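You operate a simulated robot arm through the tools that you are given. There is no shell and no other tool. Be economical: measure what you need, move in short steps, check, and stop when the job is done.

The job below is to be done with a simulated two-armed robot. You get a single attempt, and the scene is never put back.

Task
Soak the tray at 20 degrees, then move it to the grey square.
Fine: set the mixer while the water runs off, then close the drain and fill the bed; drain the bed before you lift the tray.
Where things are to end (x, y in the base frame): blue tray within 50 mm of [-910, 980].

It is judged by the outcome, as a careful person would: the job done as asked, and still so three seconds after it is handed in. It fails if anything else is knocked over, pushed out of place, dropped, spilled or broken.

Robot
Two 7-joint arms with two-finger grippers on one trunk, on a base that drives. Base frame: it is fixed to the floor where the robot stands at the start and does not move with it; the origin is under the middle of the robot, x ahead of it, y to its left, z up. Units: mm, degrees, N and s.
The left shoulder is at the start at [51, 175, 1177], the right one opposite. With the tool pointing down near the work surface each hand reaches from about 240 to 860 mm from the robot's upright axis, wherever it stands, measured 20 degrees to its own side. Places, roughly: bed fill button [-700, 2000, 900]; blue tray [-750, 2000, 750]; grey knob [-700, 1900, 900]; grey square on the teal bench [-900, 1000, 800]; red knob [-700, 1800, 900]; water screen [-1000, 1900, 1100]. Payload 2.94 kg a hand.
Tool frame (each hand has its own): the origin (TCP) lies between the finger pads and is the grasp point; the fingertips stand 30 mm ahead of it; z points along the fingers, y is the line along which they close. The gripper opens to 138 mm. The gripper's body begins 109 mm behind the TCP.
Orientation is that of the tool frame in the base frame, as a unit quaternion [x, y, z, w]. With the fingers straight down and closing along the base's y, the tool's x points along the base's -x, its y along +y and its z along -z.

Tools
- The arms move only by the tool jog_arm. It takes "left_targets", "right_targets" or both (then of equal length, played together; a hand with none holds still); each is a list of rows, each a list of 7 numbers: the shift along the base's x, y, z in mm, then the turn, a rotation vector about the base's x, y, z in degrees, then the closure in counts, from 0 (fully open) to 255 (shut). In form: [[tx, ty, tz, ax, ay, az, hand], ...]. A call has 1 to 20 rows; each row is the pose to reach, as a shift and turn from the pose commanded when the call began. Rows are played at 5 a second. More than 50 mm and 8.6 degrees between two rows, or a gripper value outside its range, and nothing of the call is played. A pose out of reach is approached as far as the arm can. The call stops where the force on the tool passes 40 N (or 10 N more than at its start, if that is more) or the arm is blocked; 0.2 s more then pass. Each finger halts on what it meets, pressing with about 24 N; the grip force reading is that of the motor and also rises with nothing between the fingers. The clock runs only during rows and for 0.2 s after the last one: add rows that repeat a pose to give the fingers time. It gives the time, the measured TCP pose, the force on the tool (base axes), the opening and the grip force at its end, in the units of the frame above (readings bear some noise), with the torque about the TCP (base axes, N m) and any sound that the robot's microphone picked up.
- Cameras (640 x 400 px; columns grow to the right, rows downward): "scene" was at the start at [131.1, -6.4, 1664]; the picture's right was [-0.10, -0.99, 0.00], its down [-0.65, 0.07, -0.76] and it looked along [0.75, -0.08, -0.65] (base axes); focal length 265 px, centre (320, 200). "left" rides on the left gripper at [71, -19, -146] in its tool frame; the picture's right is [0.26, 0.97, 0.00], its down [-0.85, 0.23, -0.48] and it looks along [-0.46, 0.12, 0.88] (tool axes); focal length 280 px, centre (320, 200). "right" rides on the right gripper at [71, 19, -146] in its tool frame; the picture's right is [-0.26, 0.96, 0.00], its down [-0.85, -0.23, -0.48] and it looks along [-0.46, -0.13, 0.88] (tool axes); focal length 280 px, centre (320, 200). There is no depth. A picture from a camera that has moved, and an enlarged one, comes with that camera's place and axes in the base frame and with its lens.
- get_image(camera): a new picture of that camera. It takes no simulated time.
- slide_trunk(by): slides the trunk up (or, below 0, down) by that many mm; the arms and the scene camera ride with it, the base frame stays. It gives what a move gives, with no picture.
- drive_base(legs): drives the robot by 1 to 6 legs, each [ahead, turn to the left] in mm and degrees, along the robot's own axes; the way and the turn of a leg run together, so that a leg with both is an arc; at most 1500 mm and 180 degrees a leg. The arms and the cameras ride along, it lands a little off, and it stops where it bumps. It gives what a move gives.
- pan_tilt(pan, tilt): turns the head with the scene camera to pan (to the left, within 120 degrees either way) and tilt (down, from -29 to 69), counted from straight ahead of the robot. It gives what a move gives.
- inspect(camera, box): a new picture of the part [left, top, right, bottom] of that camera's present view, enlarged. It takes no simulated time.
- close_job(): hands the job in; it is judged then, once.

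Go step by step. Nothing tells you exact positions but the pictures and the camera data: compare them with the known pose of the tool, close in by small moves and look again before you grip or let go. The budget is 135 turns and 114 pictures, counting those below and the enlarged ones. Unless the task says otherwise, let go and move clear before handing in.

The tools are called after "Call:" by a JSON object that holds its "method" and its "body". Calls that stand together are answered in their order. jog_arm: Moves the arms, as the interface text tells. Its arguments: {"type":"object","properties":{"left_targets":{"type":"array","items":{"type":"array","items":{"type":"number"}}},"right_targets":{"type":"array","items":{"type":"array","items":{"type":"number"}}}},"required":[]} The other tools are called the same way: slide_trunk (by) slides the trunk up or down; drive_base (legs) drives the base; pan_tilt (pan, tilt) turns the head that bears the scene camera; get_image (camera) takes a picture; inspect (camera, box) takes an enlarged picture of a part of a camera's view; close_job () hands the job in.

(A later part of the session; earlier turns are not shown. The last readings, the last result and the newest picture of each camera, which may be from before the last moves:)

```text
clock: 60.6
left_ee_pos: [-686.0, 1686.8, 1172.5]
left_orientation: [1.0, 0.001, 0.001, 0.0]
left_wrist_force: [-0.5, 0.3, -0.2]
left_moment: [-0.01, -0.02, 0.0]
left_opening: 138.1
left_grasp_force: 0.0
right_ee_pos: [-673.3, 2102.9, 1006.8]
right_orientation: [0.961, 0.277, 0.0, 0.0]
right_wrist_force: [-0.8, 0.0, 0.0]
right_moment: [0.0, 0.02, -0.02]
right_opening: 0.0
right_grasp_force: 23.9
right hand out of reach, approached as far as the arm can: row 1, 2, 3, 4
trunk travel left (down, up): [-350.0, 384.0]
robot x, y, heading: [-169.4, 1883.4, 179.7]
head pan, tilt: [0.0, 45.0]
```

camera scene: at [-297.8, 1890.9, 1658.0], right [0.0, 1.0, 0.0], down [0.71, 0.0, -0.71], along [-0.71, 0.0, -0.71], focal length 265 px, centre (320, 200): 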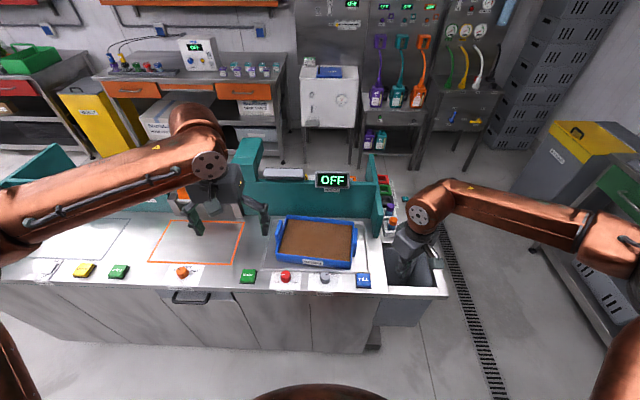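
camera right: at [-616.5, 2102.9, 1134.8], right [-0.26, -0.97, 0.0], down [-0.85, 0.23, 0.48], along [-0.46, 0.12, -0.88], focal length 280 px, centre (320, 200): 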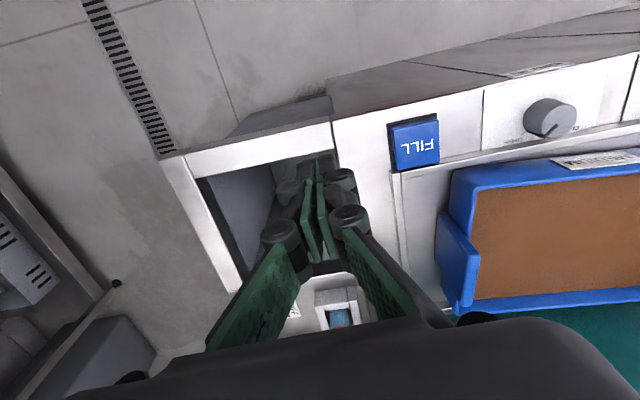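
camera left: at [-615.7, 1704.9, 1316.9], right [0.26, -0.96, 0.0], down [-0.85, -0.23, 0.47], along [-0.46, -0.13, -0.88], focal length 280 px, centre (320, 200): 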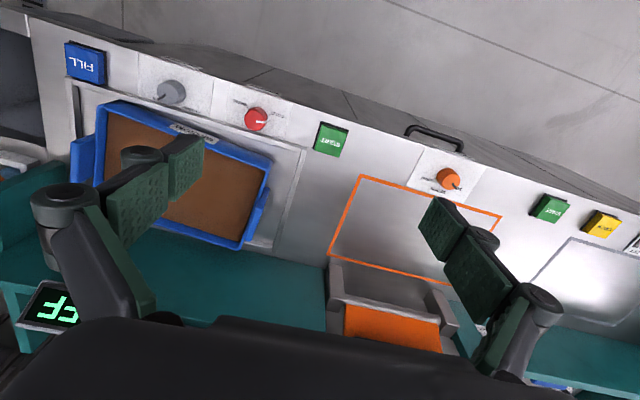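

Straight-down hands only reach beyond about 20° outward on each side. So I'll turn the base a little left, which carries the right hand over FILL.

Call:
{"method": "drive_base", "body": {"legs": [[0, 12]]}}

Call:
{"method": "get_image", "body": {"camera": "right"}}

```text
clock: 61.7
left_ee_pos: [-631.1, 1582.9, 1170.4]
left_orientation: [0.994, 0.107, 0.001, 0.0]
left_wrist_force: [-0.1, -0.8, -0.5]
left_moment: [0.01, 0.0, 0.0]
left_opening: 137.6
left_grasp_force: 0.0
right_ee_pos: [-707.1, 1991.8, 1006.8]
right_orientation: [0.926, 0.377, 0.0, 0.0]
right_wrist_force: [0.2, 0.0, 0.2]
right_moment: [0.07, -0.04, -0.02]
right_opening: 0.0
right_grasp_force: 24.1
trunk travel left (down, up): [-350.0, 384.0]
robot x, y, heading: [-169.4, 1884.9, -167.8]
head pan, tilt: [0.0, 45.0]
```

```text
83 pictures are left
camera right: at [-643.1, 2027.6, 1151.6], right [0.48, -0.87, 0.0], down [-0.77, -0.43, 0.48], along [-0.42, -0.23, -0.88], focal length 280 px, centre (320, 200)
```

right: 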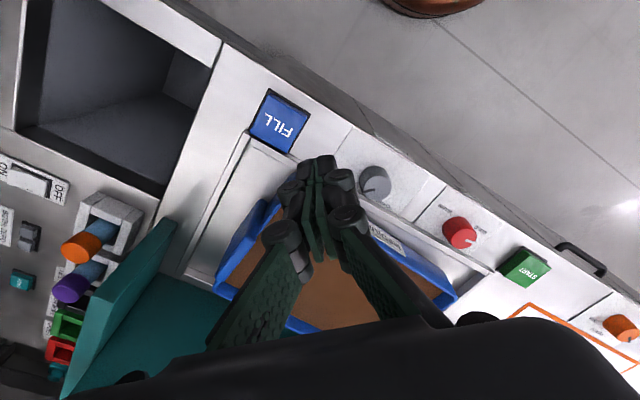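

FILL confirmed at (-726, 2032). I'll move over it and come down to just above.

Call:
{"method": "jog_arm", "body": {"right_targets": [[-10, 20, -20, 0, 0, 0, 255], [-19, 40, -50, 0, 0, 0, 255], [-19, 40, -90, 0, 0, 0, 255], [-19, 40, -107, 0, 0, 0, 255]]}}

Call:
{"method": "get_image", "body": {"camera": "right"}}

```text
clock: 62.7
left_ee_pos: [-630.5, 1583.6, 1171.6]
left_orientation: [0.994, 0.108, 0.001, 0.001]
left_wrist_force: [-0.1, 1.3, 0.2]
left_moment: [0.0, 0.01, -0.05]
left_opening: 138.1
left_grasp_force: 0.1
right_ee_pos: [-713.7, 2040.0, 908.1]
right_orientation: [0.928, 0.374, -0.003, -0.001]
right_wrist_force: [-0.1, 0.6, -0.1]
right_moment: [0.0, 0.05, -0.01]
right_opening: 0.0
right_grasp_force: 23.9
right hand out of reach, approached as far as the arm can: row 2, 3, 4
trunk travel left (down, up): [-350.0, 384.0]
robot x, y, heading: [-170.6, 1883.6, -168.1]
head pan, tilt: [0.0, 45.0]
```

```text
82 pictures are left
camera right: at [-647.2, 2074.8, 1053.5], right [0.48, -0.88, 0.0], down [-0.77, -0.42, 0.48], along [-0.42, -0.23, -0.88], focal length 280 px, centre (320, 200)
```

right: 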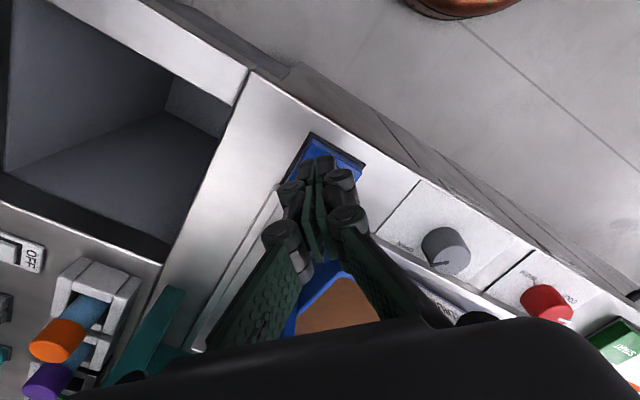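

Slightly off in x but still over the button. I'll press straight down now.

Call:
{"method": "jog_arm", "body": {"right_targets": [[-5, -3, -15, 0, 0, 0, 255], [-8, -5, -25, 0, 0, 0, 255], [-8, -5, -35, 0, 0, 0, 255], [-8, -5, -42, 0, 0, 0, 255]]}}

Call:
{"method": "get_image", "body": {"camera": "right"}}

Call:
{"method": "inspect", "body": {"camera": "scene", "box": [220, 130, 540, 330]}}

```text
clock: 63.7
left_ee_pos: [-630.6, 1581.8, 1171.7]
left_orientation: [0.994, 0.107, 0.001, 0.001]
left_wrist_force: [0.3, 1.1, 0.4]
left_moment: [0.03, 0.0, -0.01]
left_opening: 138.0
left_grasp_force: 0.1
right_ee_pos: [-704.3, 2049.0, 885.2]
right_orientation: [0.927, 0.374, -0.002, 0.0]
right_wrist_force: [-3.2, -2.3, 8.2]
right_moment: [-0.1, 0.08, 0.01]
right_opening: 6.0
right_grasp_force: 28.8
right hand out of reach, approached as far as the arm can: row 1, 2, 3, 4
trunk travel left (down, up): [-350.0, 384.0]
robot x, y, heading: [-168.1, 1890.4, -168.1]
head pan, tilt: [0.0, 45.0]
heard: click
```

```text
81 pictures are left
camera right: at [-637.7, 2084.8, 1030.2], right [0.48, -0.88, 0.0], down [-0.77, -0.42, 0.48], along [-0.42, -0.23, -0.88], focal length 280 px, centre (320, 200)
```

right: 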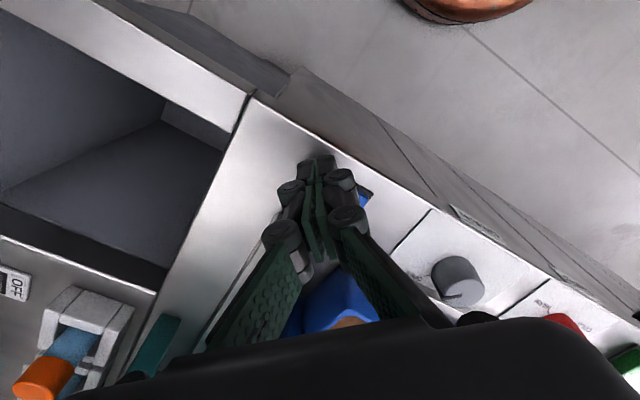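

```text
2.00 times, centred on (380, 230) of scene
camera zoom: at [-294.7, 1863.2, 1658.1], right [-0.21, 0.98, 0.0], down [0.69, 0.15, -0.71], along [-0.69, -0.15, -0.71], focal length 531 px, centre (200, 140)
```

zoom: 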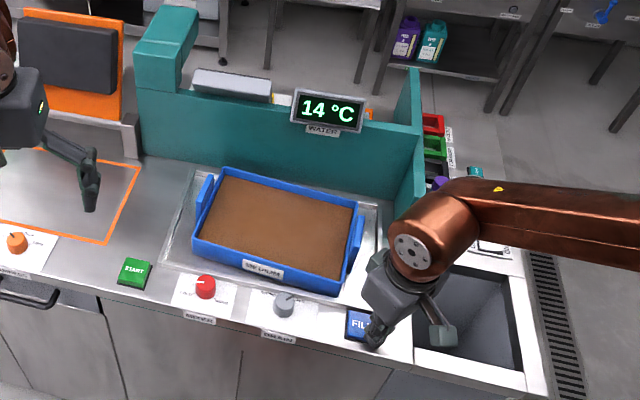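

FILL clicked and the screen shows 14 °C with the drain open. I'll raise the hand and lower the trunk so the arms work in a better range.

Call:
{"method": "jog_arm", "body": {"right_targets": [[0, 0, 30, 0, 0, 0, 255], [0, 0, 70, 0, 0, 0, 200], [0, 0, 110, 0, 0, 0, 180], [0, 0, 150, 0, 0, 0, 180], [0, 0, 190, 0, 0, 0, 180], [0, 0, 220, 0, 0, 0, 180]]}}

Call:
{"method": "slide_trunk", "body": {"by": -120}}

Call:
{"method": "get_image", "body": {"camera": "scene"}}

```text
clock: 65.1
left_ee_pos: [-631.0, 1581.8, 1171.6]
left_orientation: [0.994, 0.107, 0.001, 0.001]
left_wrist_force: [0.3, 0.3, 0.1]
left_moment: [0.01, -0.02, -0.01]
left_opening: 137.8
left_grasp_force: 0.1
right_ee_pos: [-701.3, 2049.1, 1105.3]
right_orientation: [0.927, 0.374, -0.001, -0.002]
right_wrist_force: [0.4, -0.2, -1.1]
right_moment: [0.01, -0.01, 0.0]
right_opening: 40.8
right_grasp_force: 0.1
trunk travel left (down, up): [-350.0, 384.0]
robot x, y, heading: [-167.8, 1886.9, -168.1]
head pan, tilt: [0.0, 45.0]
```

```text
clock: 66.6
left_ee_pos: [-630.6, 1582.7, 1052.9]
left_orientation: [0.994, 0.106, 0.0, 0.0]
left_wrist_force: [0.8, 0.1, -0.3]
left_moment: [0.02, 0.02, 0.0]
left_opening: 138.3
left_grasp_force: 0.0
right_ee_pos: [-701.5, 2050.0, 986.4]
right_orientation: [0.927, 0.376, -0.001, 0.001]
right_wrist_force: [-0.2, -0.5, -0.7]
right_moment: [-0.05, 0.01, 0.03]
right_opening: 40.6
right_grasp_force: 0.1
trunk travel left (down, up): [-230.0, 504.0]
robot x, y, heading: [-169.4, 1889.0, -167.9]
head pan, tilt: [0.0, 45.0]
```

```text
79 pictures are left
camera scene: at [-370.9, 1847.8, 1534.7], right [-0.21, 0.98, 0.0], down [0.69, 0.15, -0.71], along [-0.69, -0.15, -0.71], focal length 265 px, centre (320, 200)
```

scene: 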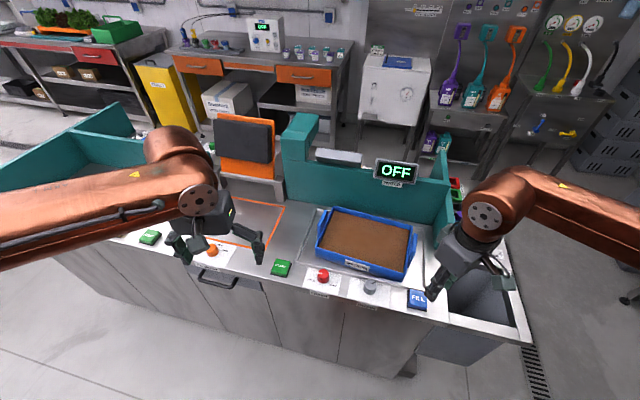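

The screen went OFF when I released FILL, so it likely runs only while held (or for a time). I'll face straight again with the trunk low and test whether both hands reach FILL and mixer together.

Call:
{"method": "drive_base", "body": {"legs": [[0, -12], [50, 0]]}}

Call:
{"method": "jog_arm", "body": {"left_targets": [[-5, 20, -10, 0, 0, 0, 0], [-5, 40, -20, 0, 0, 0, 0], [-5, 60, -30, 0, 0, 0, 0], [-5, 80, -40, 0, 0, 0, 0], [-5, 91, -40, 0, 0, 0, 0]], "right_targets": [[-5, -25, 0, 0, 0, 0, 255], [-10, -50, 0, 0, 0, 0, 255], [-15, -75, 0, 0, 0, 0, 255], [-20, -100, 0, 0, 0, 0, 255], [-20, -124, 0, 0, 0, 0, 255]]}}

Call:
{"method": "get_image", "body": {"camera": "scene"}}

```text
clock: 68.3
left_ee_pos: [-727.0, 1683.5, 1053.9]
left_orientation: [1.0, 0.003, -0.004, 0.001]
left_wrist_force: [-0.1, 0.9, -0.5]
left_moment: [-0.01, -0.1, -0.05]
left_opening: 138.1
left_grasp_force: 0.1
right_ee_pos: [-702.9, 2155.8, 988.4]
right_orientation: [0.96, 0.279, -0.004, -0.001]
right_wrist_force: [-0.2, -0.1, 0.1]
right_moment: [0.01, -0.11, 0.02]
right_opening: 40.7
right_grasp_force: 0.0
trunk travel left (down, up): [-230.0, 504.0]
robot x, y, heading: [-216.9, 1891.2, -179.9]
head pan, tilt: [0.0, 45.0]
```

```text
clock: 69.5
left_ee_pos: [-711.1, 1749.5, 1016.4]
left_orientation: [1.0, 0.006, -0.005, -0.001]
left_wrist_force: [-0.2, 0.4, 0.2]
left_moment: [-0.01, -0.01, 0.0]
left_opening: 137.8
left_grasp_force: 0.2
left hand out of reach, approached as far as the arm can: row 3, 4, 5
right_ee_pos: [-719.1, 2040.0, 991.6]
right_orientation: [0.961, 0.277, -0.006, 0.0]
right_wrist_force: [0.6, 0.0, -0.4]
right_moment: [0.02, -0.04, 0.01]
right_opening: 0.0
right_grasp_force: 23.9
right hand out of reach, approached as far as the arm can: row 5
trunk travel left (down, up): [-230.0, 504.0]
robot x, y, heading: [-221.0, 1888.9, -179.7]
head pan, tilt: [0.0, 45.0]
```

```text
78 pictures are left
camera scene: at [-438.8, 1890.3, 1533.3], right [0.0, 1.0, 0.0], down [0.71, 0.0, -0.7], along [-0.7, 0.0, -0.71], focal length 265 px, centre (320, 200)
```

scene: 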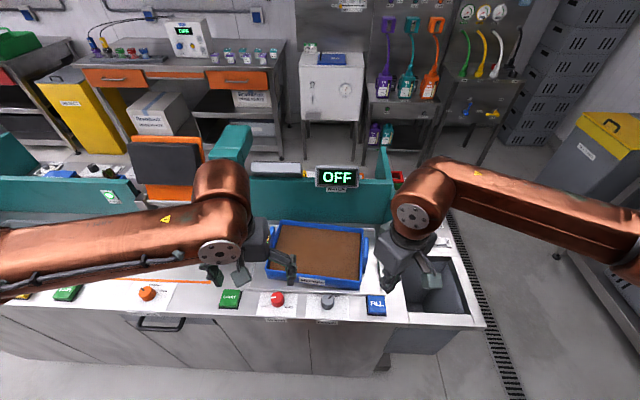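

Much better reach. I'll lower the trunk 50 mm more and continue left toward the mixer.

Call:
{"method": "slide_trunk", "body": {"by": -50}}

Call:
{"method": "jog_arm", "body": {"left_targets": [[-9, 9, 0, 0, 0, 0, 60], [-18, 18, 0, 0, 0, 0, 100], [-27, 28, 0, 0, 0, 0, 120], [-27, 28, 0, 0, 0, 0, 120]]}}

Call:
{"method": "get_image", "body": {"camera": "left"}}

Call:
{"method": "get_image", "body": {"camera": "right"}}

```text
clock: 70.4
left_ee_pos: [-705.3, 1749.0, 969.3]
left_orientation: [1.0, 0.004, -0.008, 0.001]
left_wrist_force: [-0.2, -0.7, 0.0]
left_moment: [0.01, -0.02, -0.01]
left_opening: 138.0
left_grasp_force: 0.0
right_ee_pos: [-714.9, 2037.6, 942.5]
right_orientation: [0.96, 0.279, -0.01, -0.002]
right_wrist_force: [0.4, -0.3, 0.0]
right_moment: [0.0, 0.0, 0.0]
right_opening: 0.2
right_grasp_force: 24.0
trunk travel left (down, up): [-180.0, 554.0]
robot x, y, heading: [-221.2, 1885.8, -179.7]
head pan, tilt: [0.0, 45.0]
```

```text
clock: 71.4
left_ee_pos: [-718.7, 1756.0, 971.0]
left_orientation: [1.0, 0.003, -0.009, 0.001]
left_wrist_force: [0.0, -0.3, 0.2]
left_moment: [-0.02, 0.0, -0.03]
left_opening: 72.9
left_grasp_force: 0.0
left hand out of reach, approached as far as the arm can: row 2, 3, 4
right_ee_pos: [-713.5, 2038.4, 943.4]
right_orientation: [0.96, 0.279, -0.009, -0.001]
right_wrist_force: [-0.7, -0.4, 0.5]
right_moment: [0.0, 0.01, 0.02]
right_opening: 0.0
right_grasp_force: 24.2
trunk travel left (down, up): [-180.0, 554.0]
robot x, y, heading: [-221.2, 1890.4, -179.7]
head pan, tilt: [0.0, 45.0]
```

```text
77 pictures are left
camera left: at [-645.3, 1775.4, 1115.3], right [0.27, -0.96, 0.0], down [-0.84, -0.24, 0.49], along [-0.47, -0.13, -0.87], focal length 280 px, centre (320, 200)
```

left: 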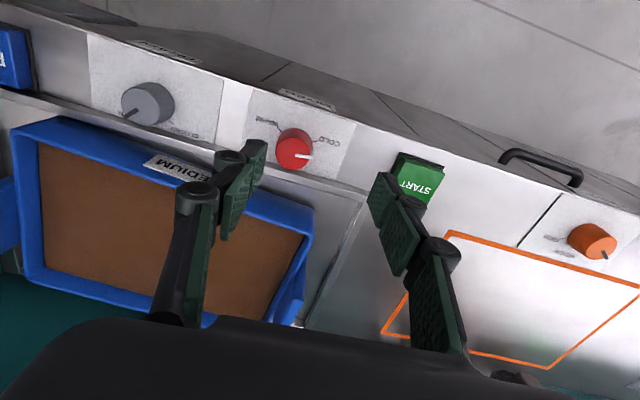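

```text
76 pictures are left
camera right: at [-640.5, 2060.9, 1087.2], right [0.3, -0.96, 0.0], down [-0.83, -0.26, 0.49], along [-0.47, -0.14, -0.87], focal length 280 px, centre (320, 200)
```

right: 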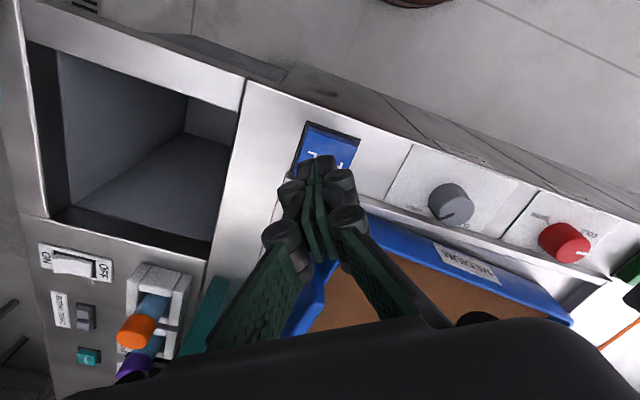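

Mixer confirmed at (-737, 1777); the left hand is about 25 mm short at its inward limit. I'll move the base 40 mm closer and try again.

Call:
{"method": "drive_base", "body": {"legs": [[40, 0]]}}

Call:
{"method": "jog_arm", "body": {"left_targets": [[5, 8, 0, 0, 0, 6, 100], [10, 14, 0, 0, 0, 12, 100], [18, 21, 0, 0, 0, 18, 100], [20, 23, 0, 0, 0, 18, 100]], "right_targets": [[5, 0, 0, 0, 0, 0, 255], [10, 0, 0, 0, 0, 0, 255], [20, 0, 0, 0, 0, 0, 255], [27, 0, 0, 0, 0, 0, 255]]}}

Call:
{"method": "get_image", "body": {"camera": "left"}}

```text
clock: 72.3
left_ee_pos: [-761.1, 1755.5, 971.4]
left_orientation: [1.0, 0.004, -0.009, 0.0]
left_wrist_force: [-0.7, -0.8, -0.2]
left_moment: [-0.01, 0.0, 0.02]
left_opening: 72.8
left_grasp_force: 0.1
right_ee_pos: [-756.1, 2037.8, 942.9]
right_orientation: [0.96, 0.279, -0.008, -0.002]
right_wrist_force: [-0.2, -0.1, 0.1]
right_moment: [0.0, 0.0, 0.01]
right_opening: 0.0
right_grasp_force: 24.1
trunk travel left (down, up): [-180.0, 554.0]
robot x, y, heading: [-263.4, 1887.2, -179.8]
head pan, tilt: [0.0, 45.0]
```

```text
clock: 73.3
left_ee_pos: [-713.4, 1772.3, 986.5]
left_orientation: [0.987, 0.162, -0.026, 0.002]
left_wrist_force: [1.1, 0.0, 2.0]
left_moment: [-0.02, 0.15, 0.0]
left_opening: 83.9
left_grasp_force: 0.0
left hand out of reach, approached as far as the arm can: row 3, 4
right_ee_pos: [-698.0, 2039.6, 956.5]
right_orientation: [0.96, 0.279, -0.026, -0.005]
right_wrist_force: [1.0, -0.8, 0.7]
right_moment: [0.05, 0.17, 0.02]
right_opening: 0.0
right_grasp_force: 24.1
trunk travel left (down, up): [-180.0, 554.0]
robot x, y, heading: [-260.2, 1885.9, -179.8]
head pan, tilt: [0.0, 45.0]
```

```text
75 pictures are left
camera left: at [-643.8, 1813.7, 1129.1], right [0.56, -0.83, -0.02], down [-0.71, -0.48, 0.52], along [-0.44, -0.28, -0.85], focal length 280 px, centre (320, 200)
```

left: 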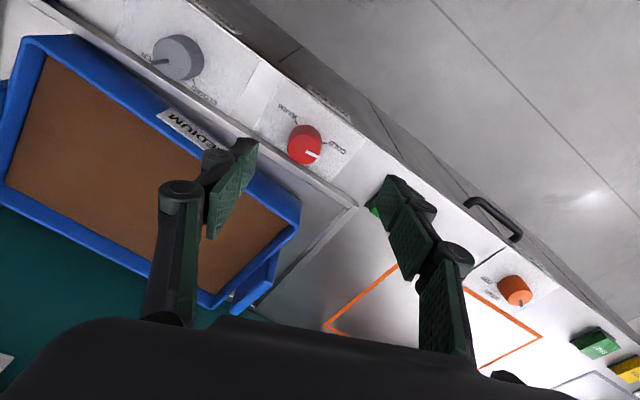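

Both hands shifted about 30 mm and tipped slightly, so the body may be leaning against the bench. I'll look down to check.

Call:
{"method": "pan_tilt", "body": {"pan": 0, "tilt": 69}}

Call:
{"method": "get_image", "body": {"camera": "scene"}}

```text
clock: 74.2
left_ee_pos: [-721.7, 1771.4, 981.2]
left_orientation: [0.987, 0.162, -0.021, 0.004]
left_wrist_force: [-0.2, 0.2, 0.2]
left_moment: [-0.02, 0.06, 0.03]
left_opening: 83.7
left_grasp_force: 0.0
right_ee_pos: [-706.5, 2040.1, 951.7]
right_orientation: [0.96, 0.279, -0.021, -0.005]
right_wrist_force: [1.0, -0.8, 0.3]
right_moment: [0.0, 0.0, 0.0]
right_opening: 0.1
right_grasp_force: 23.9
trunk travel left (down, up): [-180.0, 554.0]
robot x, y, heading: [-258.9, 1889.5, -180.1]
head pan, tilt: [0.0, 68.8]
```

```text
74 pictures are left
camera scene: at [-484.4, 1889.5, 1451.8], right [0.0, 1.0, 0.0], down [0.93, 0.0, -0.36], along [-0.36, 0.0, -0.93], focal length 265 px, centre (320, 200)
```

scene: 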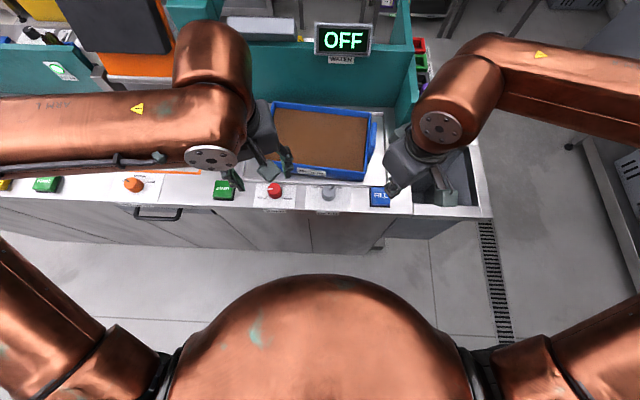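

The chest is clear, but a hidden lower part may be touching the bench front. I'll back off 30 mm and see whether the tilt vanishes.

Call:
{"method": "drive_base", "body": {"legs": [[-30, 0]]}}

Call:
{"method": "jog_arm", "body": {"left_targets": [[0, 2, 0, 0, 0, 0, 100], [0, 2, 0, 0, 0, 0, 100]]}}

```text
clock: 75.0
left_ee_pos: [-695.7, 1771.2, 979.4]
left_orientation: [0.987, 0.161, -0.018, 0.004]
left_wrist_force: [-0.2, 0.1, 0.2]
left_moment: [0.0, -0.03, -0.03]
left_opening: 84.0
left_grasp_force: 0.2
right_ee_pos: [-679.9, 2039.8, 950.4]
right_orientation: [0.96, 0.279, -0.018, -0.005]
right_wrist_force: [0.0, -0.2, -0.8]
right_moment: [-0.01, -0.02, 0.05]
right_opening: 0.3
right_grasp_force: 23.6
trunk travel left (down, up): [-180.0, 554.0]
robot x, y, heading: [-230.8, 1889.1, -179.8]
head pan, tilt: [0.0, 68.8]
```

```text
clock: 75.6
left_ee_pos: [-687.9, 1772.5, 983.5]
left_orientation: [0.986, 0.163, -0.022, 0.002]
left_wrist_force: [0.9, 0.2, -0.5]
left_moment: [0.0, 0.09, 0.01]
left_opening: 84.0
left_grasp_force: 0.1
right_ee_pos: [-672.5, 2039.2, 953.4]
right_orientation: [0.96, 0.279, -0.023, -0.006]
right_wrist_force: [0.8, 0.1, 0.2]
right_moment: [0.05, 0.04, 0.02]
right_opening: 0.0
right_grasp_force: 24.6
trunk travel left (down, up): [-180.0, 554.0]
robot x, y, heading: [-229.0, 1890.1, -179.8]
head pan, tilt: [0.0, 68.8]
```

No contact; it is just a small lean of the trunk. I'll work from measured poses: left to the mixer, right over FILL.

Call:
{"method": "jog_arm", "body": {"left_targets": [[-12, 2, -10, 0, 0, 0, 100], [-25, 4, -20, 0, 0, 0, 100], [-38, 5, -30, 0, 0, 0, 100], [-49, 5, -40, 0, 0, 0, 100]], "right_targets": [[-12, -1, -10, 0, 0, 0, 255], [-25, -3, -20, 0, 0, 0, 255], [-38, -4, -30, 0, 0, 0, 255], [-48, -6, -40, 0, 0, 0, 255]]}}

Call:
{"method": "get_image", "body": {"camera": "left"}}

```text
clock: 76.6
left_ee_pos: [-732.9, 1757.6, 939.1]
left_orientation: [0.986, 0.163, -0.022, 0.002]
left_wrist_force: [0.0, 0.4, -1.0]
left_moment: [0.0, -0.07, 0.02]
left_opening: 83.6
left_grasp_force: 0.0
left hand out of reach, approached as far as the arm can: row 1, 2, 3, 4
right_ee_pos: [-724.4, 2032.9, 911.1]
right_orientation: [0.96, 0.278, -0.02, -0.005]
right_wrist_force: [-0.6, 0.1, 0.0]
right_moment: [0.06, -0.06, -0.03]
right_opening: 0.1
right_grasp_force: 23.5
trunk travel left (down, up): [-180.0, 554.0]
robot x, y, heading: [-231.7, 1887.7, -179.8]
head pan, tilt: [0.0, 68.8]
```

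```text
73 pictures are left
camera left: at [-665.3, 1798.5, 1081.3], right [0.56, -0.83, -0.01], down [-0.71, -0.49, 0.51], along [-0.43, -0.28, -0.86], focal length 280 px, centre (320, 200)
```

left: 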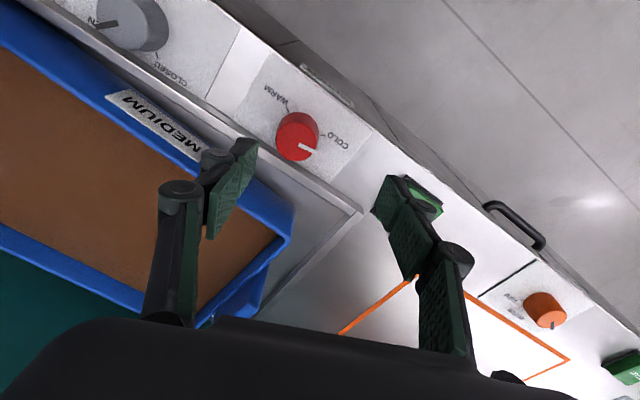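

Left is 20 mm short in y while the right is ready. A 2.5° right turn brings the left hand over the mixer; I'll correct the right hand after.

Call:
{"method": "drive_base", "body": {"legs": [[0, -2.5]]}}

Call:
{"method": "jog_arm", "body": {"right_targets": [[-3, -7, 0, 0, 0, 0, 255], [-6, -14, 0, 0, 0, 0, 255], [-6, -16, 0, 0, 0, 0, 255]]}}

Call:
{"method": "get_image", "body": {"camera": "left"}}

Call:
{"method": "get_image", "body": {"camera": "right"}}

```text
clock: 77.4
left_ee_pos: [-735.8, 1781.3, 939.8]
left_orientation: [0.99, 0.14, -0.023, 0.002]
left_wrist_force: [0.4, 0.4, 0.3]
left_moment: [-0.02, -0.05, 0.0]
left_opening: 84.0
left_grasp_force: 0.1
right_ee_pos: [-715.3, 2054.5, 911.3]
right_orientation: [0.966, 0.258, -0.021, -0.006]
right_wrist_force: [-0.9, 0.5, -0.2]
right_moment: [-0.01, 0.0, 0.01]
right_opening: 0.0
right_grasp_force: 24.3
trunk travel left (down, up): [-180.0, 554.0]
robot x, y, heading: [-233.3, 1885.1, 177.9]
head pan, tilt: [0.0, 68.8]
```

```text
clock: 78.2
left_ee_pos: [-735.2, 1779.2, 939.4]
left_orientation: [0.99, 0.141, -0.023, 0.001]
left_wrist_force: [-0.6, 0.1, 0.4]
left_moment: [-0.02, -0.02, -0.03]
left_opening: 84.0
left_grasp_force: 0.3
right_ee_pos: [-719.4, 2048.3, 911.6]
right_orientation: [0.966, 0.256, -0.021, -0.006]
right_wrist_force: [0.7, 0.6, 0.8]
right_moment: [-0.05, 0.02, 0.02]
right_opening: 0.1
right_grasp_force: 24.4
right hand out of reach, approached as far as the arm can: row 2, 3
trunk travel left (down, up): [-180.0, 554.0]
robot x, y, heading: [-232.0, 1885.0, 178.0]
head pan, tilt: [0.0, 68.8]
```

```text
72 pictures are left
camera left: at [-667.0, 1818.2, 1082.4], right [0.52, -0.85, -0.01], down [-0.73, -0.45, 0.51], along [-0.44, -0.26, -0.86], focal length 280 px, centre (320, 200)
```

left: 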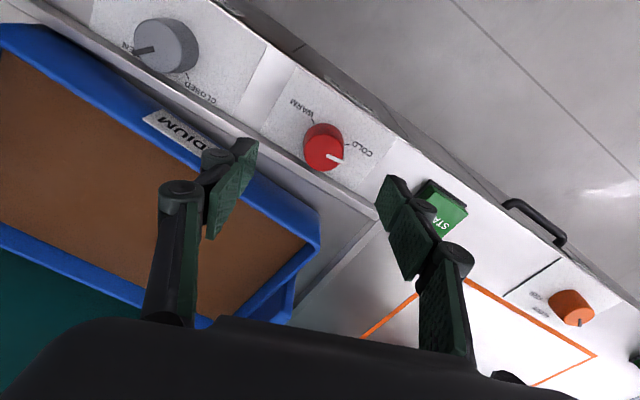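

```text
71 pictures are left
camera right: at [-640.5, 2066.0, 1054.1], right [0.25, -0.97, -0.01], down [-0.83, -0.22, 0.51], along [-0.5, -0.12, -0.86], focal length 280 px, centre (320, 200)
```

right: 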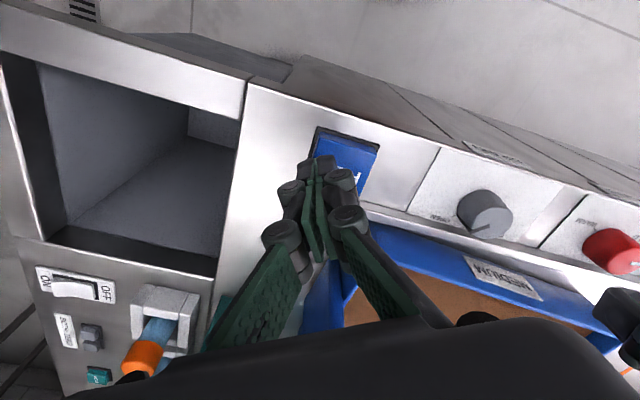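

Geometry confirmed. I'll lower the left fingers around the mixer knob.

Call:
{"method": "jog_arm", "body": {"left_targets": [[-1, -2, -20, 0, 0, 0, 100], [-2, -4, -40, 0, 0, 0, 100], [-3, -5, -60, 0, 0, 0, 100], [-4, -5, -72, 0, 0, 0, 100]]}}

Call:
{"method": "get_image", "body": {"camera": "left"}}

Call:
{"method": "inspect", "body": {"camera": "scene", "box": [200, 120, 440, 270]}}

```text
clock: 79.2
left_ee_pos: [-740.3, 1770.6, 870.8]
left_orientation: [0.989, 0.144, -0.025, 0.004]
left_wrist_force: [7.0, -4.1, 36.1]
left_moment: [-0.71, -0.62, 0.19]
left_opening: 107.4
left_grasp_force: 18.6
right_ee_pos: [-717.6, 2047.1, 913.4]
right_orientation: [0.966, 0.258, -0.022, -0.006]
right_wrist_force: [-0.6, -1.2, -0.2]
right_moment: [0.06, -0.06, 0.03]
right_opening: 0.0
right_grasp_force: 24.0
trunk travel left (down, up): [-180.0, 554.0]
robot x, y, heading: [-230.2, 1886.9, 177.8]
head pan, tilt: [0.0, 68.8]
```

```text
70 pictures are left
camera left: at [-669.8, 1810.7, 1012.5], right [0.53, -0.85, -0.01], down [-0.72, -0.45, 0.52], along [-0.45, -0.26, -0.85], focal length 280 px, centre (320, 200)
```

left: 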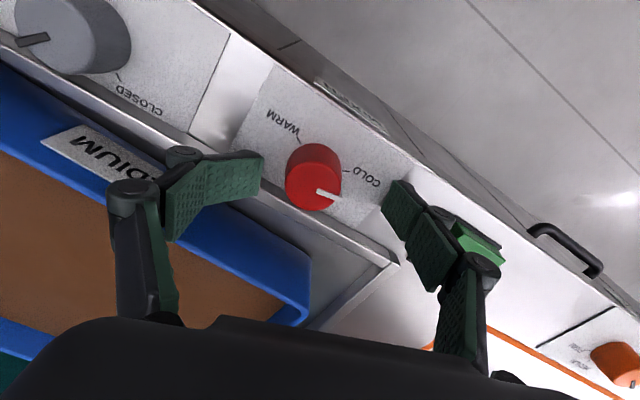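

```text
2.67 times, centred on (320, 195) of scene
camera zoom: at [-452.3, 1900.4, 1452.4], right [0.04, 1.0, 0.0], down [0.93, -0.04, -0.36], along [-0.36, 0.01, -0.93], focal length 708 px, centre (320, 213)
```

zoom: 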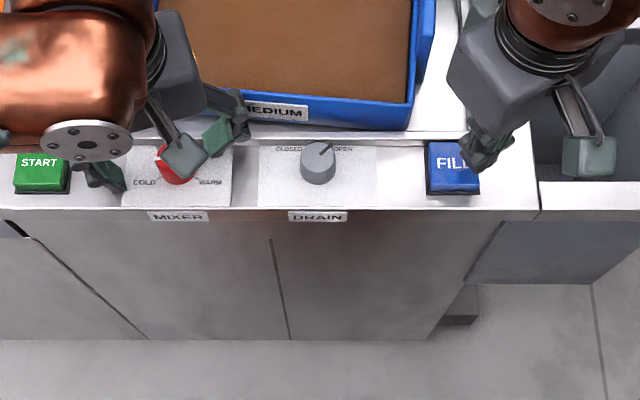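

The fingertips are resting on the panel (36 N), so the panel is near z 842. I'll raise 10 mm and then close gently on the knob.

Call:
{"method": "jog_arm", "body": {"left_targets": [[0, 2, 8, 0, 0, 0, 100], [0, 2, 11, 0, 0, 0, 100], [0, 2, 11, 0, 0, 0, 150], [0, 2, 11, 0, 0, 0, 190], [0, 2, 11, 0, 0, 0, 230], [0, 2, 11, 0, 0, 0, 230], [0, 2, 11, 0, 0, 0, 230]]}}

Call:
{"method": "get_image", "body": {"camera": "left"}}

```text
clock: 80.8
left_ee_pos: [-739.1, 1776.0, 879.6]
left_orientation: [0.99, 0.141, -0.024, 0.001]
left_wrist_force: [-1.9, 18.7, 26.2]
left_moment: [0.87, -0.26, -0.19]
left_opening: 33.2
left_grasp_force: 14.7
left hand out of reach, approached as far as the arm can: row 1
right_ee_pos: [-719.0, 2048.7, 913.1]
right_orientation: [0.966, 0.257, -0.023, -0.005]
right_wrist_force: [-0.6, 0.2, -0.2]
right_moment: [-0.03, -0.03, 0.01]
right_opening: 0.1
right_grasp_force: 24.3
trunk travel left (down, up): [-180.0, 554.0]
robot x, y, heading: [-231.6, 1890.8, 177.7]
head pan, tilt: [0.0, 68.8]
```

```text
68 pictures are left
camera left: at [-668.9, 1815.0, 1022.8], right [0.52, -0.85, -0.02], down [-0.73, -0.45, 0.51], along [-0.45, -0.26, -0.86], focal length 280 px, centre (320, 200)
```

left: 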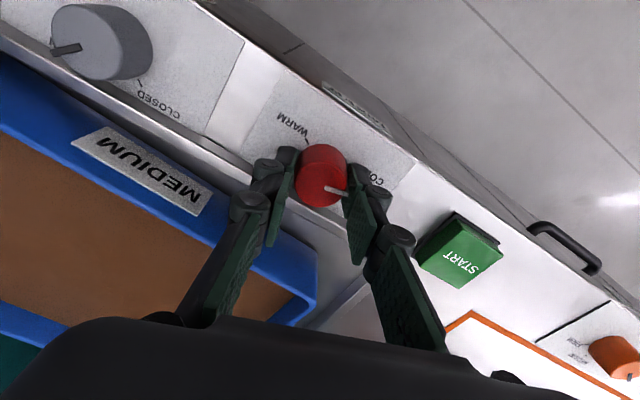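

The knob is held. Now I'll press FILL with the right hand and keep it down while reading the screen.

Call:
{"method": "jog_arm", "body": {"right_targets": [[-2, -6, -12, 0, 0, 0, 255], [-2, -6, -24, 0, 0, 0, 255], [-2, -6, -30, 0, 0, 0, 255], [-2, -6, -34, 0, 0, 0, 255], [-2, -6, -34, 0, 0, 0, 255], [-2, -6, -34, 0, 0, 0, 255], [-2, -6, -34, 0, 0, 0, 255], [-2, -6, -34, 0, 0, 0, 255], [-2, -6, -34, 0, 0, 0, 255], [-2, -6, -34, 0, 0, 0, 255]]}}

Call:
{"method": "inspect", "body": {"camera": "scene", "box": [200, 10, 440, 220]}}

```text
clock: 83.0
left_ee_pos: [-739.1, 1776.9, 879.7]
left_orientation: [0.99, 0.141, -0.023, 0.0]
left_wrist_force: [-0.4, 14.6, 18.7]
left_moment: [0.39, -0.88, 0.06]
left_opening: 33.1
left_grasp_force: 45.1
right_ee_pos: [-716.2, 2048.1, 881.5]
right_orientation: [0.966, 0.258, -0.023, -0.006]
right_wrist_force: [-10.9, -1.2, 28.9]
right_moment: [0.09, 0.03, 0.02]
right_opening: 6.1
right_grasp_force: 28.6
right hand out of reach, approached as far as the arm can: row 1, 2, 3, 4, 5, 6, 7, 8, 9, 10
trunk travel left (down, up): [-180.0, 554.0]
robot x, y, heading: [-231.0, 1888.7, 177.5]
head pan, tilt: [0.0, 68.8]
heard: click
```

```text
1.90 times, centred on (320, 115) of scene
camera zoom: at [-452.9, 1900.9, 1452.1], right [0.04, 1.0, 0.0], down [0.93, -0.04, -0.36], along [-0.36, 0.01, -0.93], focal length 506 px, centre (320, 362)
```

zoom: 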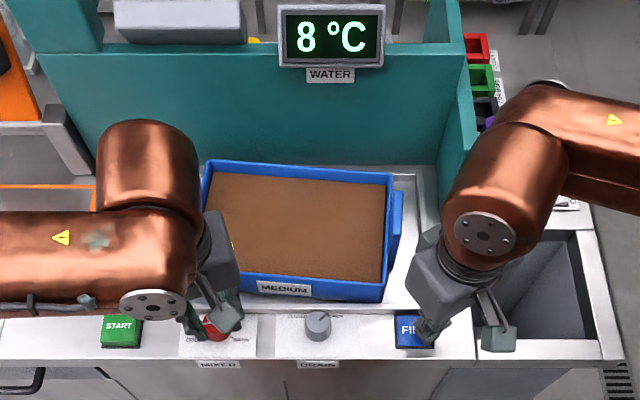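

Screen reads 8 °C while held. I'll turn the mixer clockwise 24° while keeping FILL pressed.

Call:
{"method": "jog_arm", "body": {"left_targets": [[0, 0, 0, 0, 0, -8, 230], [0, 0, 0, 0, 0, -16, 230], [0, 0, 0, 0, 0, -24, 230], [0, 0, 0, 0, 0, -24, 230], [0, 0, 0, 0, 0, -24, 230]]}}

Call:
{"method": "inspect", "body": {"camera": "scene", "box": [200, 10, 440, 220]}}

Call:
{"method": "inspect", "body": {"camera": "left", "box": [220, 90, 460, 260]}}

```text
clock: 84.2
left_ee_pos: [-739.1, 1777.0, 880.6]
left_orientation: [0.997, -0.069, -0.025, -0.004]
left_wrist_force: [1.3, 8.5, 18.8]
left_moment: [0.15, 0.32, 0.0]
left_opening: 33.0
left_grasp_force: 45.2
right_ee_pos: [-715.4, 2046.8, 879.8]
right_orientation: [0.966, 0.258, -0.024, -0.007]
right_wrist_force: [-8.0, -1.2, 29.1]
right_moment: [0.1, -0.03, 0.04]
right_opening: 5.9
right_grasp_force: 28.5
trunk travel left (down, up): [-180.0, 554.0]
robot x, y, heading: [-230.2, 1886.7, 177.6]
head pan, tilt: [0.0, 68.8]
```

```text
1.90 times, centred on (320, 115) of scene
camera zoom: at [-452.3, 1900.4, 1452.2], right [0.04, 1.0, 0.0], down [0.93, -0.04, -0.36], along [-0.36, 0.01, -0.93], focal length 506 px, centre (320, 362)
```

zoom: 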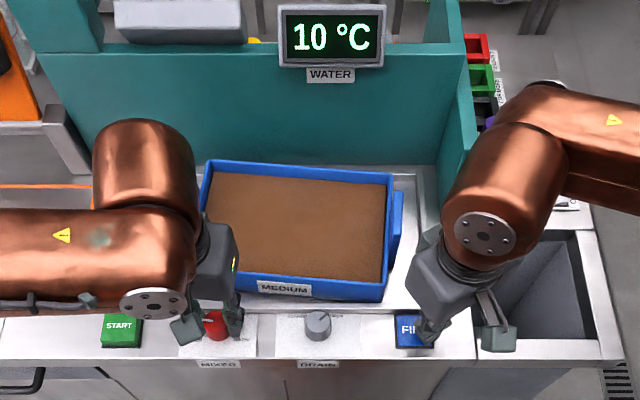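

```text
2.35 times, centred on (340, 175) of left
camera zoom: at [-658.6, 1784.6, 1022.7], right [0.13, -0.99, -0.02], down [-0.85, -0.12, 0.52], along [-0.51, -0.05, -0.86], focal length 660 px, centre (273, 259)
```

zoom: 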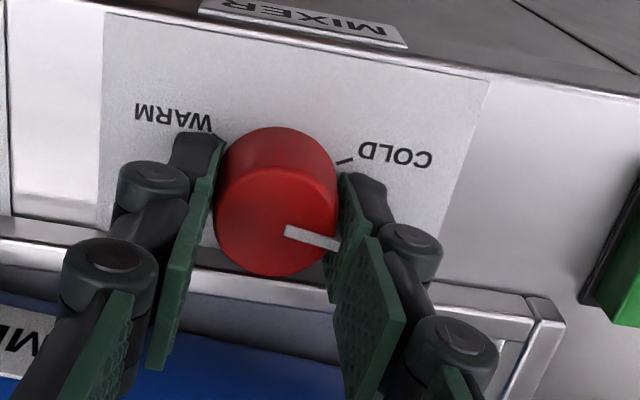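

The pointer follows and the screen rose to 10 °C. I'll turn another 24° and wait a second for any lag.

Call:
{"method": "jog_arm", "body": {"left_targets": [[0, 0, 0, 0, 0, -8, 230], [0, 0, 0, 0, 0, -16, 230], [0, 0, 0, 0, 0, -24, 230], [0, 0, 0, 0, 0, -24, 230], [0, 0, 0, 0, 0, -24, 230], [0, 0, 0, 0, 0, -24, 230], [0, 0, 0, 0, 0, -24, 230], [0, 0, 0, 0, 0, -24, 230]]}}

Call:
{"method": "inspect", "body": {"camera": "scene", "box": [200, 10, 440, 220]}}

Call:
{"method": "inspect", "body": {"camera": "left", "box": [220, 90, 460, 260]}}

```text
clock: 86.0
left_ee_pos: [-736.0, 1776.6, 881.0]
left_orientation: [0.961, -0.274, -0.021, -0.007]
left_wrist_force: [28.0, 1.5, 20.8]
left_moment: [-0.55, -0.69, 0.34]
left_opening: 32.8
left_grasp_force: 44.9
right_ee_pos: [-714.1, 2046.3, 881.8]
right_orientation: [0.966, 0.258, -0.023, -0.007]
right_wrist_force: [-9.0, 1.7, 26.6]
right_moment: [0.18, 0.04, 0.09]
right_opening: 5.9
right_grasp_force: 28.2
trunk travel left (down, up): [-180.0, 554.0]
robot x, y, heading: [-228.5, 1889.6, 177.5]
head pan, tilt: [0.0, 68.8]
```

```text
1.90 times, centred on (320, 115) of scene
camera zoom: at [-449.7, 1900.1, 1452.5], right [0.04, 1.0, 0.0], down [0.93, -0.04, -0.37], along [-0.37, 0.01, -0.93], focal length 506 px, centre (320, 362)
```

zoom: 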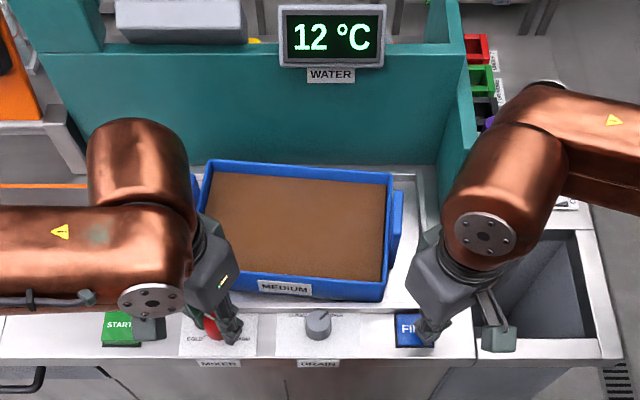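

```text
2.35 times, centred on (340, 175) of left
camera zoom: at [-659.5, 1751.0, 1022.9], right [-0.29, -0.96, -0.01], down [-0.82, 0.24, 0.51], along [-0.49, 0.16, -0.86], focal length 660 px, centre (273, 259)
```

zoom: 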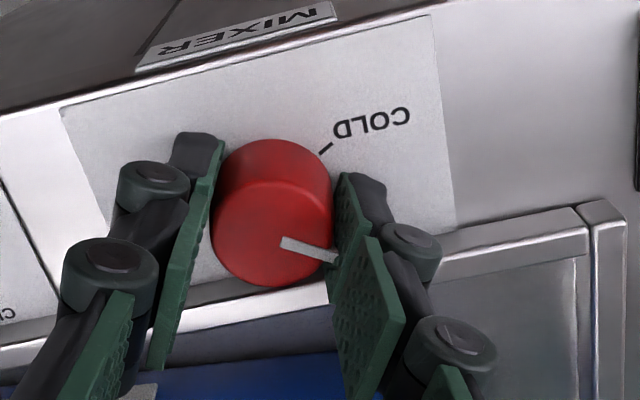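

About 2 °C per 24° of turn, so roughly 96° more is needed. I'll release, lift, rewind the hand 64°, and re-grip while FILL stays held.

Call:
{"method": "jog_arm", "body": {"left_targets": [[0, 0, 0, 0, 0, 0, 165], [-1, 0, 0, 0, 0, 0, 165], [-1, 0, 35, 0, 0, 0, 165], [-1, 0, 35, 0, 0, 8, 165], [-1, 0, 35, 0, 0, 16, 165], [-1, 0, 35, 0, 0, 24, 165], [-1, 0, 35, 0, 0, 32, 165], [-1, 0, 35, 0, 0, 40, 165], [-1, 0, 35, 0, 0, 48, 165], [-1, 0, 35, 0, 0, 56, 165], [-1, 0, 35, 0, 0, 64, 165]]}}

Call:
{"method": "get_image", "body": {"camera": "left"}}

Call:
{"method": "inspect", "body": {"camera": "scene", "box": [200, 10, 440, 220]}}

```text
clock: 88.4
left_ee_pos: [-742.9, 1769.7, 919.4]
left_orientation: [0.96, 0.279, -0.023, 0.005]
left_wrist_force: [-0.1, -0.3, -0.2]
left_moment: [0.0, -0.02, -0.02]
left_opening: 48.8
left_grasp_force: 0.2
left hand out of reach, approached as far as the arm can: row 11
right_ee_pos: [-716.5, 2045.7, 880.7]
right_orientation: [0.966, 0.258, -0.023, -0.006]
right_wrist_force: [9.0, 0.8, 29.6]
right_moment: [0.16, -0.53, -0.01]
right_opening: 6.0
right_grasp_force: 27.8
trunk travel left (down, up): [-180.0, 554.0]
robot x, y, heading: [-231.3, 1886.0, 177.8]
head pan, tilt: [0.0, 68.8]
```

```text
62 pictures are left
camera left: at [-687.1, 1826.7, 1061.4], right [0.74, -0.68, -0.02], down [-0.57, -0.64, 0.51], along [-0.36, -0.37, -0.86], focal length 280 px, centre (320, 200)
```

left: 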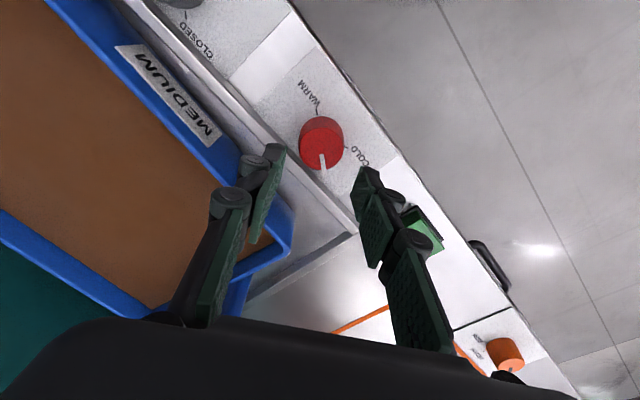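

```text
1.90 times, centred on (320, 115) of scene
camera zoom: at [-451.9, 1899.4, 1452.2], right [0.04, 1.0, 0.0], down [0.93, -0.04, -0.36], along [-0.36, 0.02, -0.93], focal length 506 px, centre (320, 362)
```

zoom: 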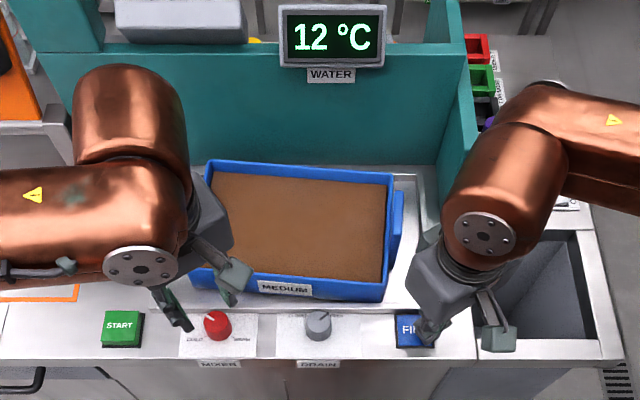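

12 °C held steady, the pointer at about 10 o'clock. I'll re-center and grip again.

Call:
{"method": "jog_arm", "body": {"left_targets": [[3, 4, 0, 0, 0, -6, 165], [5, 7, 0, 0, 0, -10, 165], [5, 7, -20, 0, 0, -10, 165], [5, 7, -39, 0, 0, -10, 165], [5, 7, -39, 0, 0, -10, 165]]}}

Call:
{"method": "get_image", "body": {"camera": "left"}}

```text
clock: 89.6
left_ee_pos: [-743.5, 1773.7, 881.7]
left_orientation: [0.981, 0.193, -0.024, 0.001]
left_wrist_force: [-5.1, 15.5, 16.1]
left_moment: [0.52, 0.46, -0.02]
left_opening: 67.0
left_grasp_force: 10.4
left hand out of reach, approached as far as the arm can: row 3, 4, 5
right_ee_pos: [-714.7, 2045.0, 881.4]
right_orientation: [0.966, 0.256, -0.024, -0.006]
right_wrist_force: [4.4, -4.3, 26.3]
right_moment: [0.03, -0.38, -0.08]
right_opening: 6.1
right_grasp_force: 27.7
trunk travel left (down, up): [-180.0, 554.0]
robot x, y, heading: [-231.1, 1889.7, 177.6]
head pan, tilt: [0.0, 68.8]
```

```text
60 pictures are left
camera left: at [-677.5, 1818.2, 1023.9], right [0.61, -0.79, -0.02], down [-0.68, -0.53, 0.51], along [-0.42, -0.3, -0.86], focal length 280 px, centre (320, 200)
```

left: 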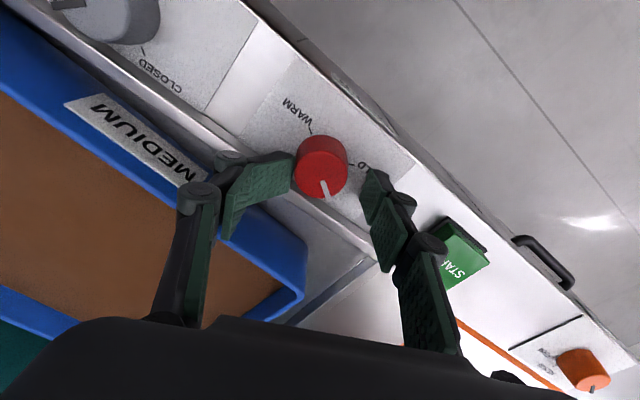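

The far fingertip caught on the knob. I'll lift a little, re-center with less yaw and a wider opening, and lower again.

Call:
{"method": "jog_arm", "body": {"left_targets": [[0, 0, 25, 0, 0, 0, 140], [3, 2, 25, 0, 0, -5, 140], [6, 4, 25, 0, 0, -8, 140], [6, 4, 10, 0, 0, -8, 140], [6, 4, -1, 0, 0, -8, 140], [6, 4, -1, 0, 0, -8, 200], [6, 4, -1, 0, 0, -8, 230], [6, 4, -1, 0, 0, -8, 230], [6, 4, -1, 0, 0, -8, 230]]}}

Call:
{"method": "get_image", "body": {"camera": "left"}}

```text
clock: 91.6
left_ee_pos: [-735.5, 1776.8, 880.3]
left_orientation: [0.992, 0.123, -0.023, 0.0]
left_wrist_force: [-4.6, 20.7, -9.0]
left_moment: [0.7, 0.35, 0.03]
left_opening: 32.8
left_grasp_force: 44.7
right_ee_pos: [-716.5, 2046.6, 881.0]
right_orientation: [0.966, 0.257, -0.023, -0.005]
right_wrist_force: [9.9, -5.2, 29.2]
right_moment: [-0.01, -0.53, -0.05]
right_opening: 6.0
right_grasp_force: 28.9
trunk travel left (down, up): [-180.0, 554.0]
robot x, y, heading: [-231.5, 1890.5, 177.8]
head pan, tilt: [0.0, 68.8]
```

```text
59 pictures are left
camera left: at [-665.2, 1812.8, 1023.3], right [0.49, -0.87, -0.02], down [-0.74, -0.43, 0.51], along [-0.46, -0.24, -0.86], focal length 280 px, centre (320, 200)
```

left: 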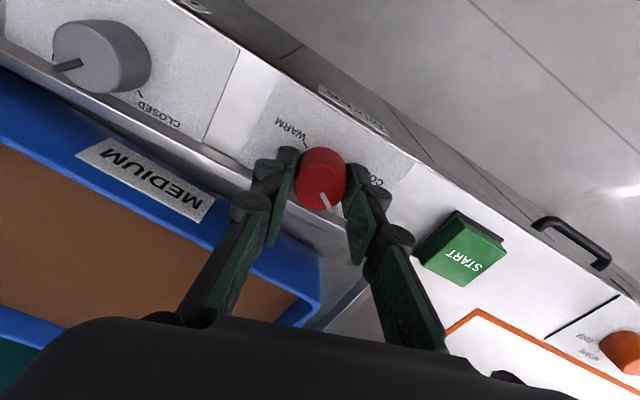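

Well gripped again. I'll turn 56° clockwise and read the screen.

Call:
{"method": "jog_arm", "body": {"left_targets": [[0, 0, 0, 0, 0, -8, 230], [0, 0, 0, 0, 0, -16, 230], [0, 0, 0, 0, 0, -24, 230], [0, 0, 0, 0, 0, -32, 230], [0, 0, 0, 0, 0, -40, 230], [0, 0, 0, 0, 0, -48, 230], [0, 0, 0, 0, 0, -56, 230], [0, 0, 0, 0, 0, -56, 230], [0, 0, 0, 0, 0, -56, 230]]}}

Call:
{"method": "inspect", "body": {"camera": "scene", "box": [200, 10, 440, 220]}}

```text
clock: 93.6
left_ee_pos: [-732.6, 1773.9, 879.6]
left_orientation: [0.934, -0.357, -0.02, -0.008]
left_wrist_force: [24.6, -10.0, 20.9]
left_moment: [-1.0, -1.53, 0.6]
left_opening: 32.9
left_grasp_force: 44.8
right_ee_pos: [-715.2, 2046.3, 881.3]
right_orientation: [0.966, 0.257, -0.025, -0.007]
right_wrist_force: [-10.6, 3.1, 25.2]
right_moment: [0.2, 0.06, 0.04]
right_opening: 6.2
right_grasp_force: 28.9
trunk travel left (down, up): [-180.0, 554.0]
robot x, y, heading: [-230.6, 1891.8, 177.9]
head pan, tilt: [0.0, 68.8]
```

```text
1.90 times, centred on (320, 115) of scene
camera zoom: at [-450.0, 1899.1, 1452.7], right [0.04, 1.0, 0.0], down [0.93, -0.04, -0.37], along [-0.36, 0.01, -0.93], focal length 506 px, centre (320, 362)
```

zoom: 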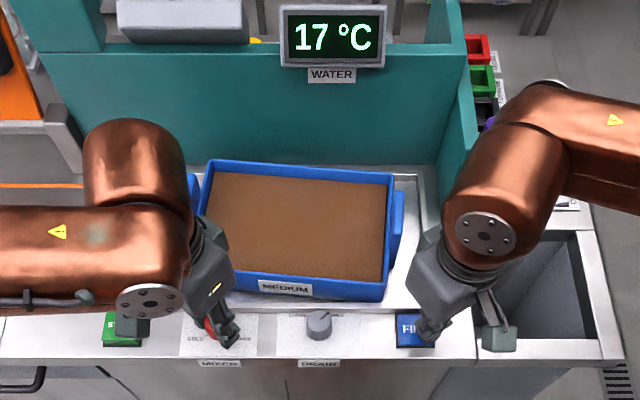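

17 °C now; about 34° more. I'll re-grip once more with the hand rewound 48°.

Call:
{"method": "jog_arm", "body": {"left_targets": [[0, 0, 0, 0, 0, 0, 140], [0, 0, 0, 0, 0, 0, 140], [-2, 2, 35, 0, 0, 0, 140], [-4, 3, 35, 0, 0, 8, 140], [-4, 3, 35, 0, 0, 16, 140], [-4, 3, 35, 0, 0, 24, 140], [-4, 3, 35, 0, 0, 32, 140], [-4, 3, 35, 0, 0, 40, 140], [-4, 3, 35, 0, 0, 48, 140], [-4, 3, 15, 0, 0, 48, 140], [-4, 3, 0, 0, 0, 48, 140], [-4, 3, 0, 0, 0, 48, 140]]}}

Call:
{"method": "get_image", "body": {"camera": "left"}}

```text
clock: 96.2
left_ee_pos: [-741.9, 1778.5, 885.0]
left_orientation: [0.998, 0.054, -0.027, -0.003]
left_wrist_force: [-0.8, 14.6, 24.1]
left_moment: [1.11, 0.43, -0.16]
left_opening: 78.7
left_grasp_force: 9.8
left hand out of reach, approached as far as the arm can: row 11, 12
right_ee_pos: [-715.9, 2045.0, 881.1]
right_orientation: [0.966, 0.257, -0.026, -0.005]
right_wrist_force: [2.8, -7.9, 25.3]
right_moment: [-0.12, -0.29, 0.0]
right_opening: 6.1
right_grasp_force: 28.5
trunk travel left (down, up): [-180.0, 554.0]
robot x, y, heading: [-232.7, 1891.4, 177.7]
head pan, tilt: [0.0, 68.8]
```

```text
57 pictures are left
camera left: at [-665.7, 1803.1, 1027.3], right [0.36, -0.93, -0.02], down [-0.79, -0.32, 0.52], along [-0.49, -0.17, -0.85], focal length 280 px, centre (320, 200)
```

left: 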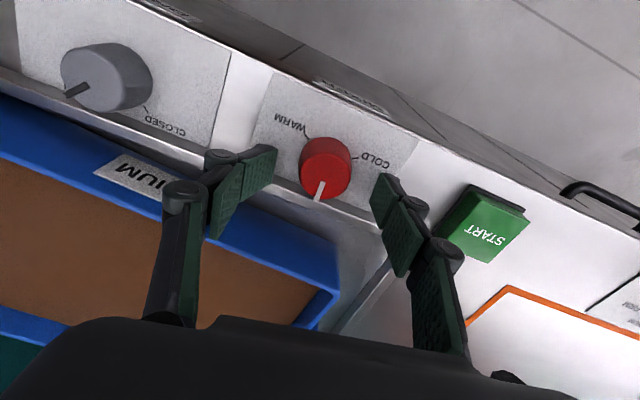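

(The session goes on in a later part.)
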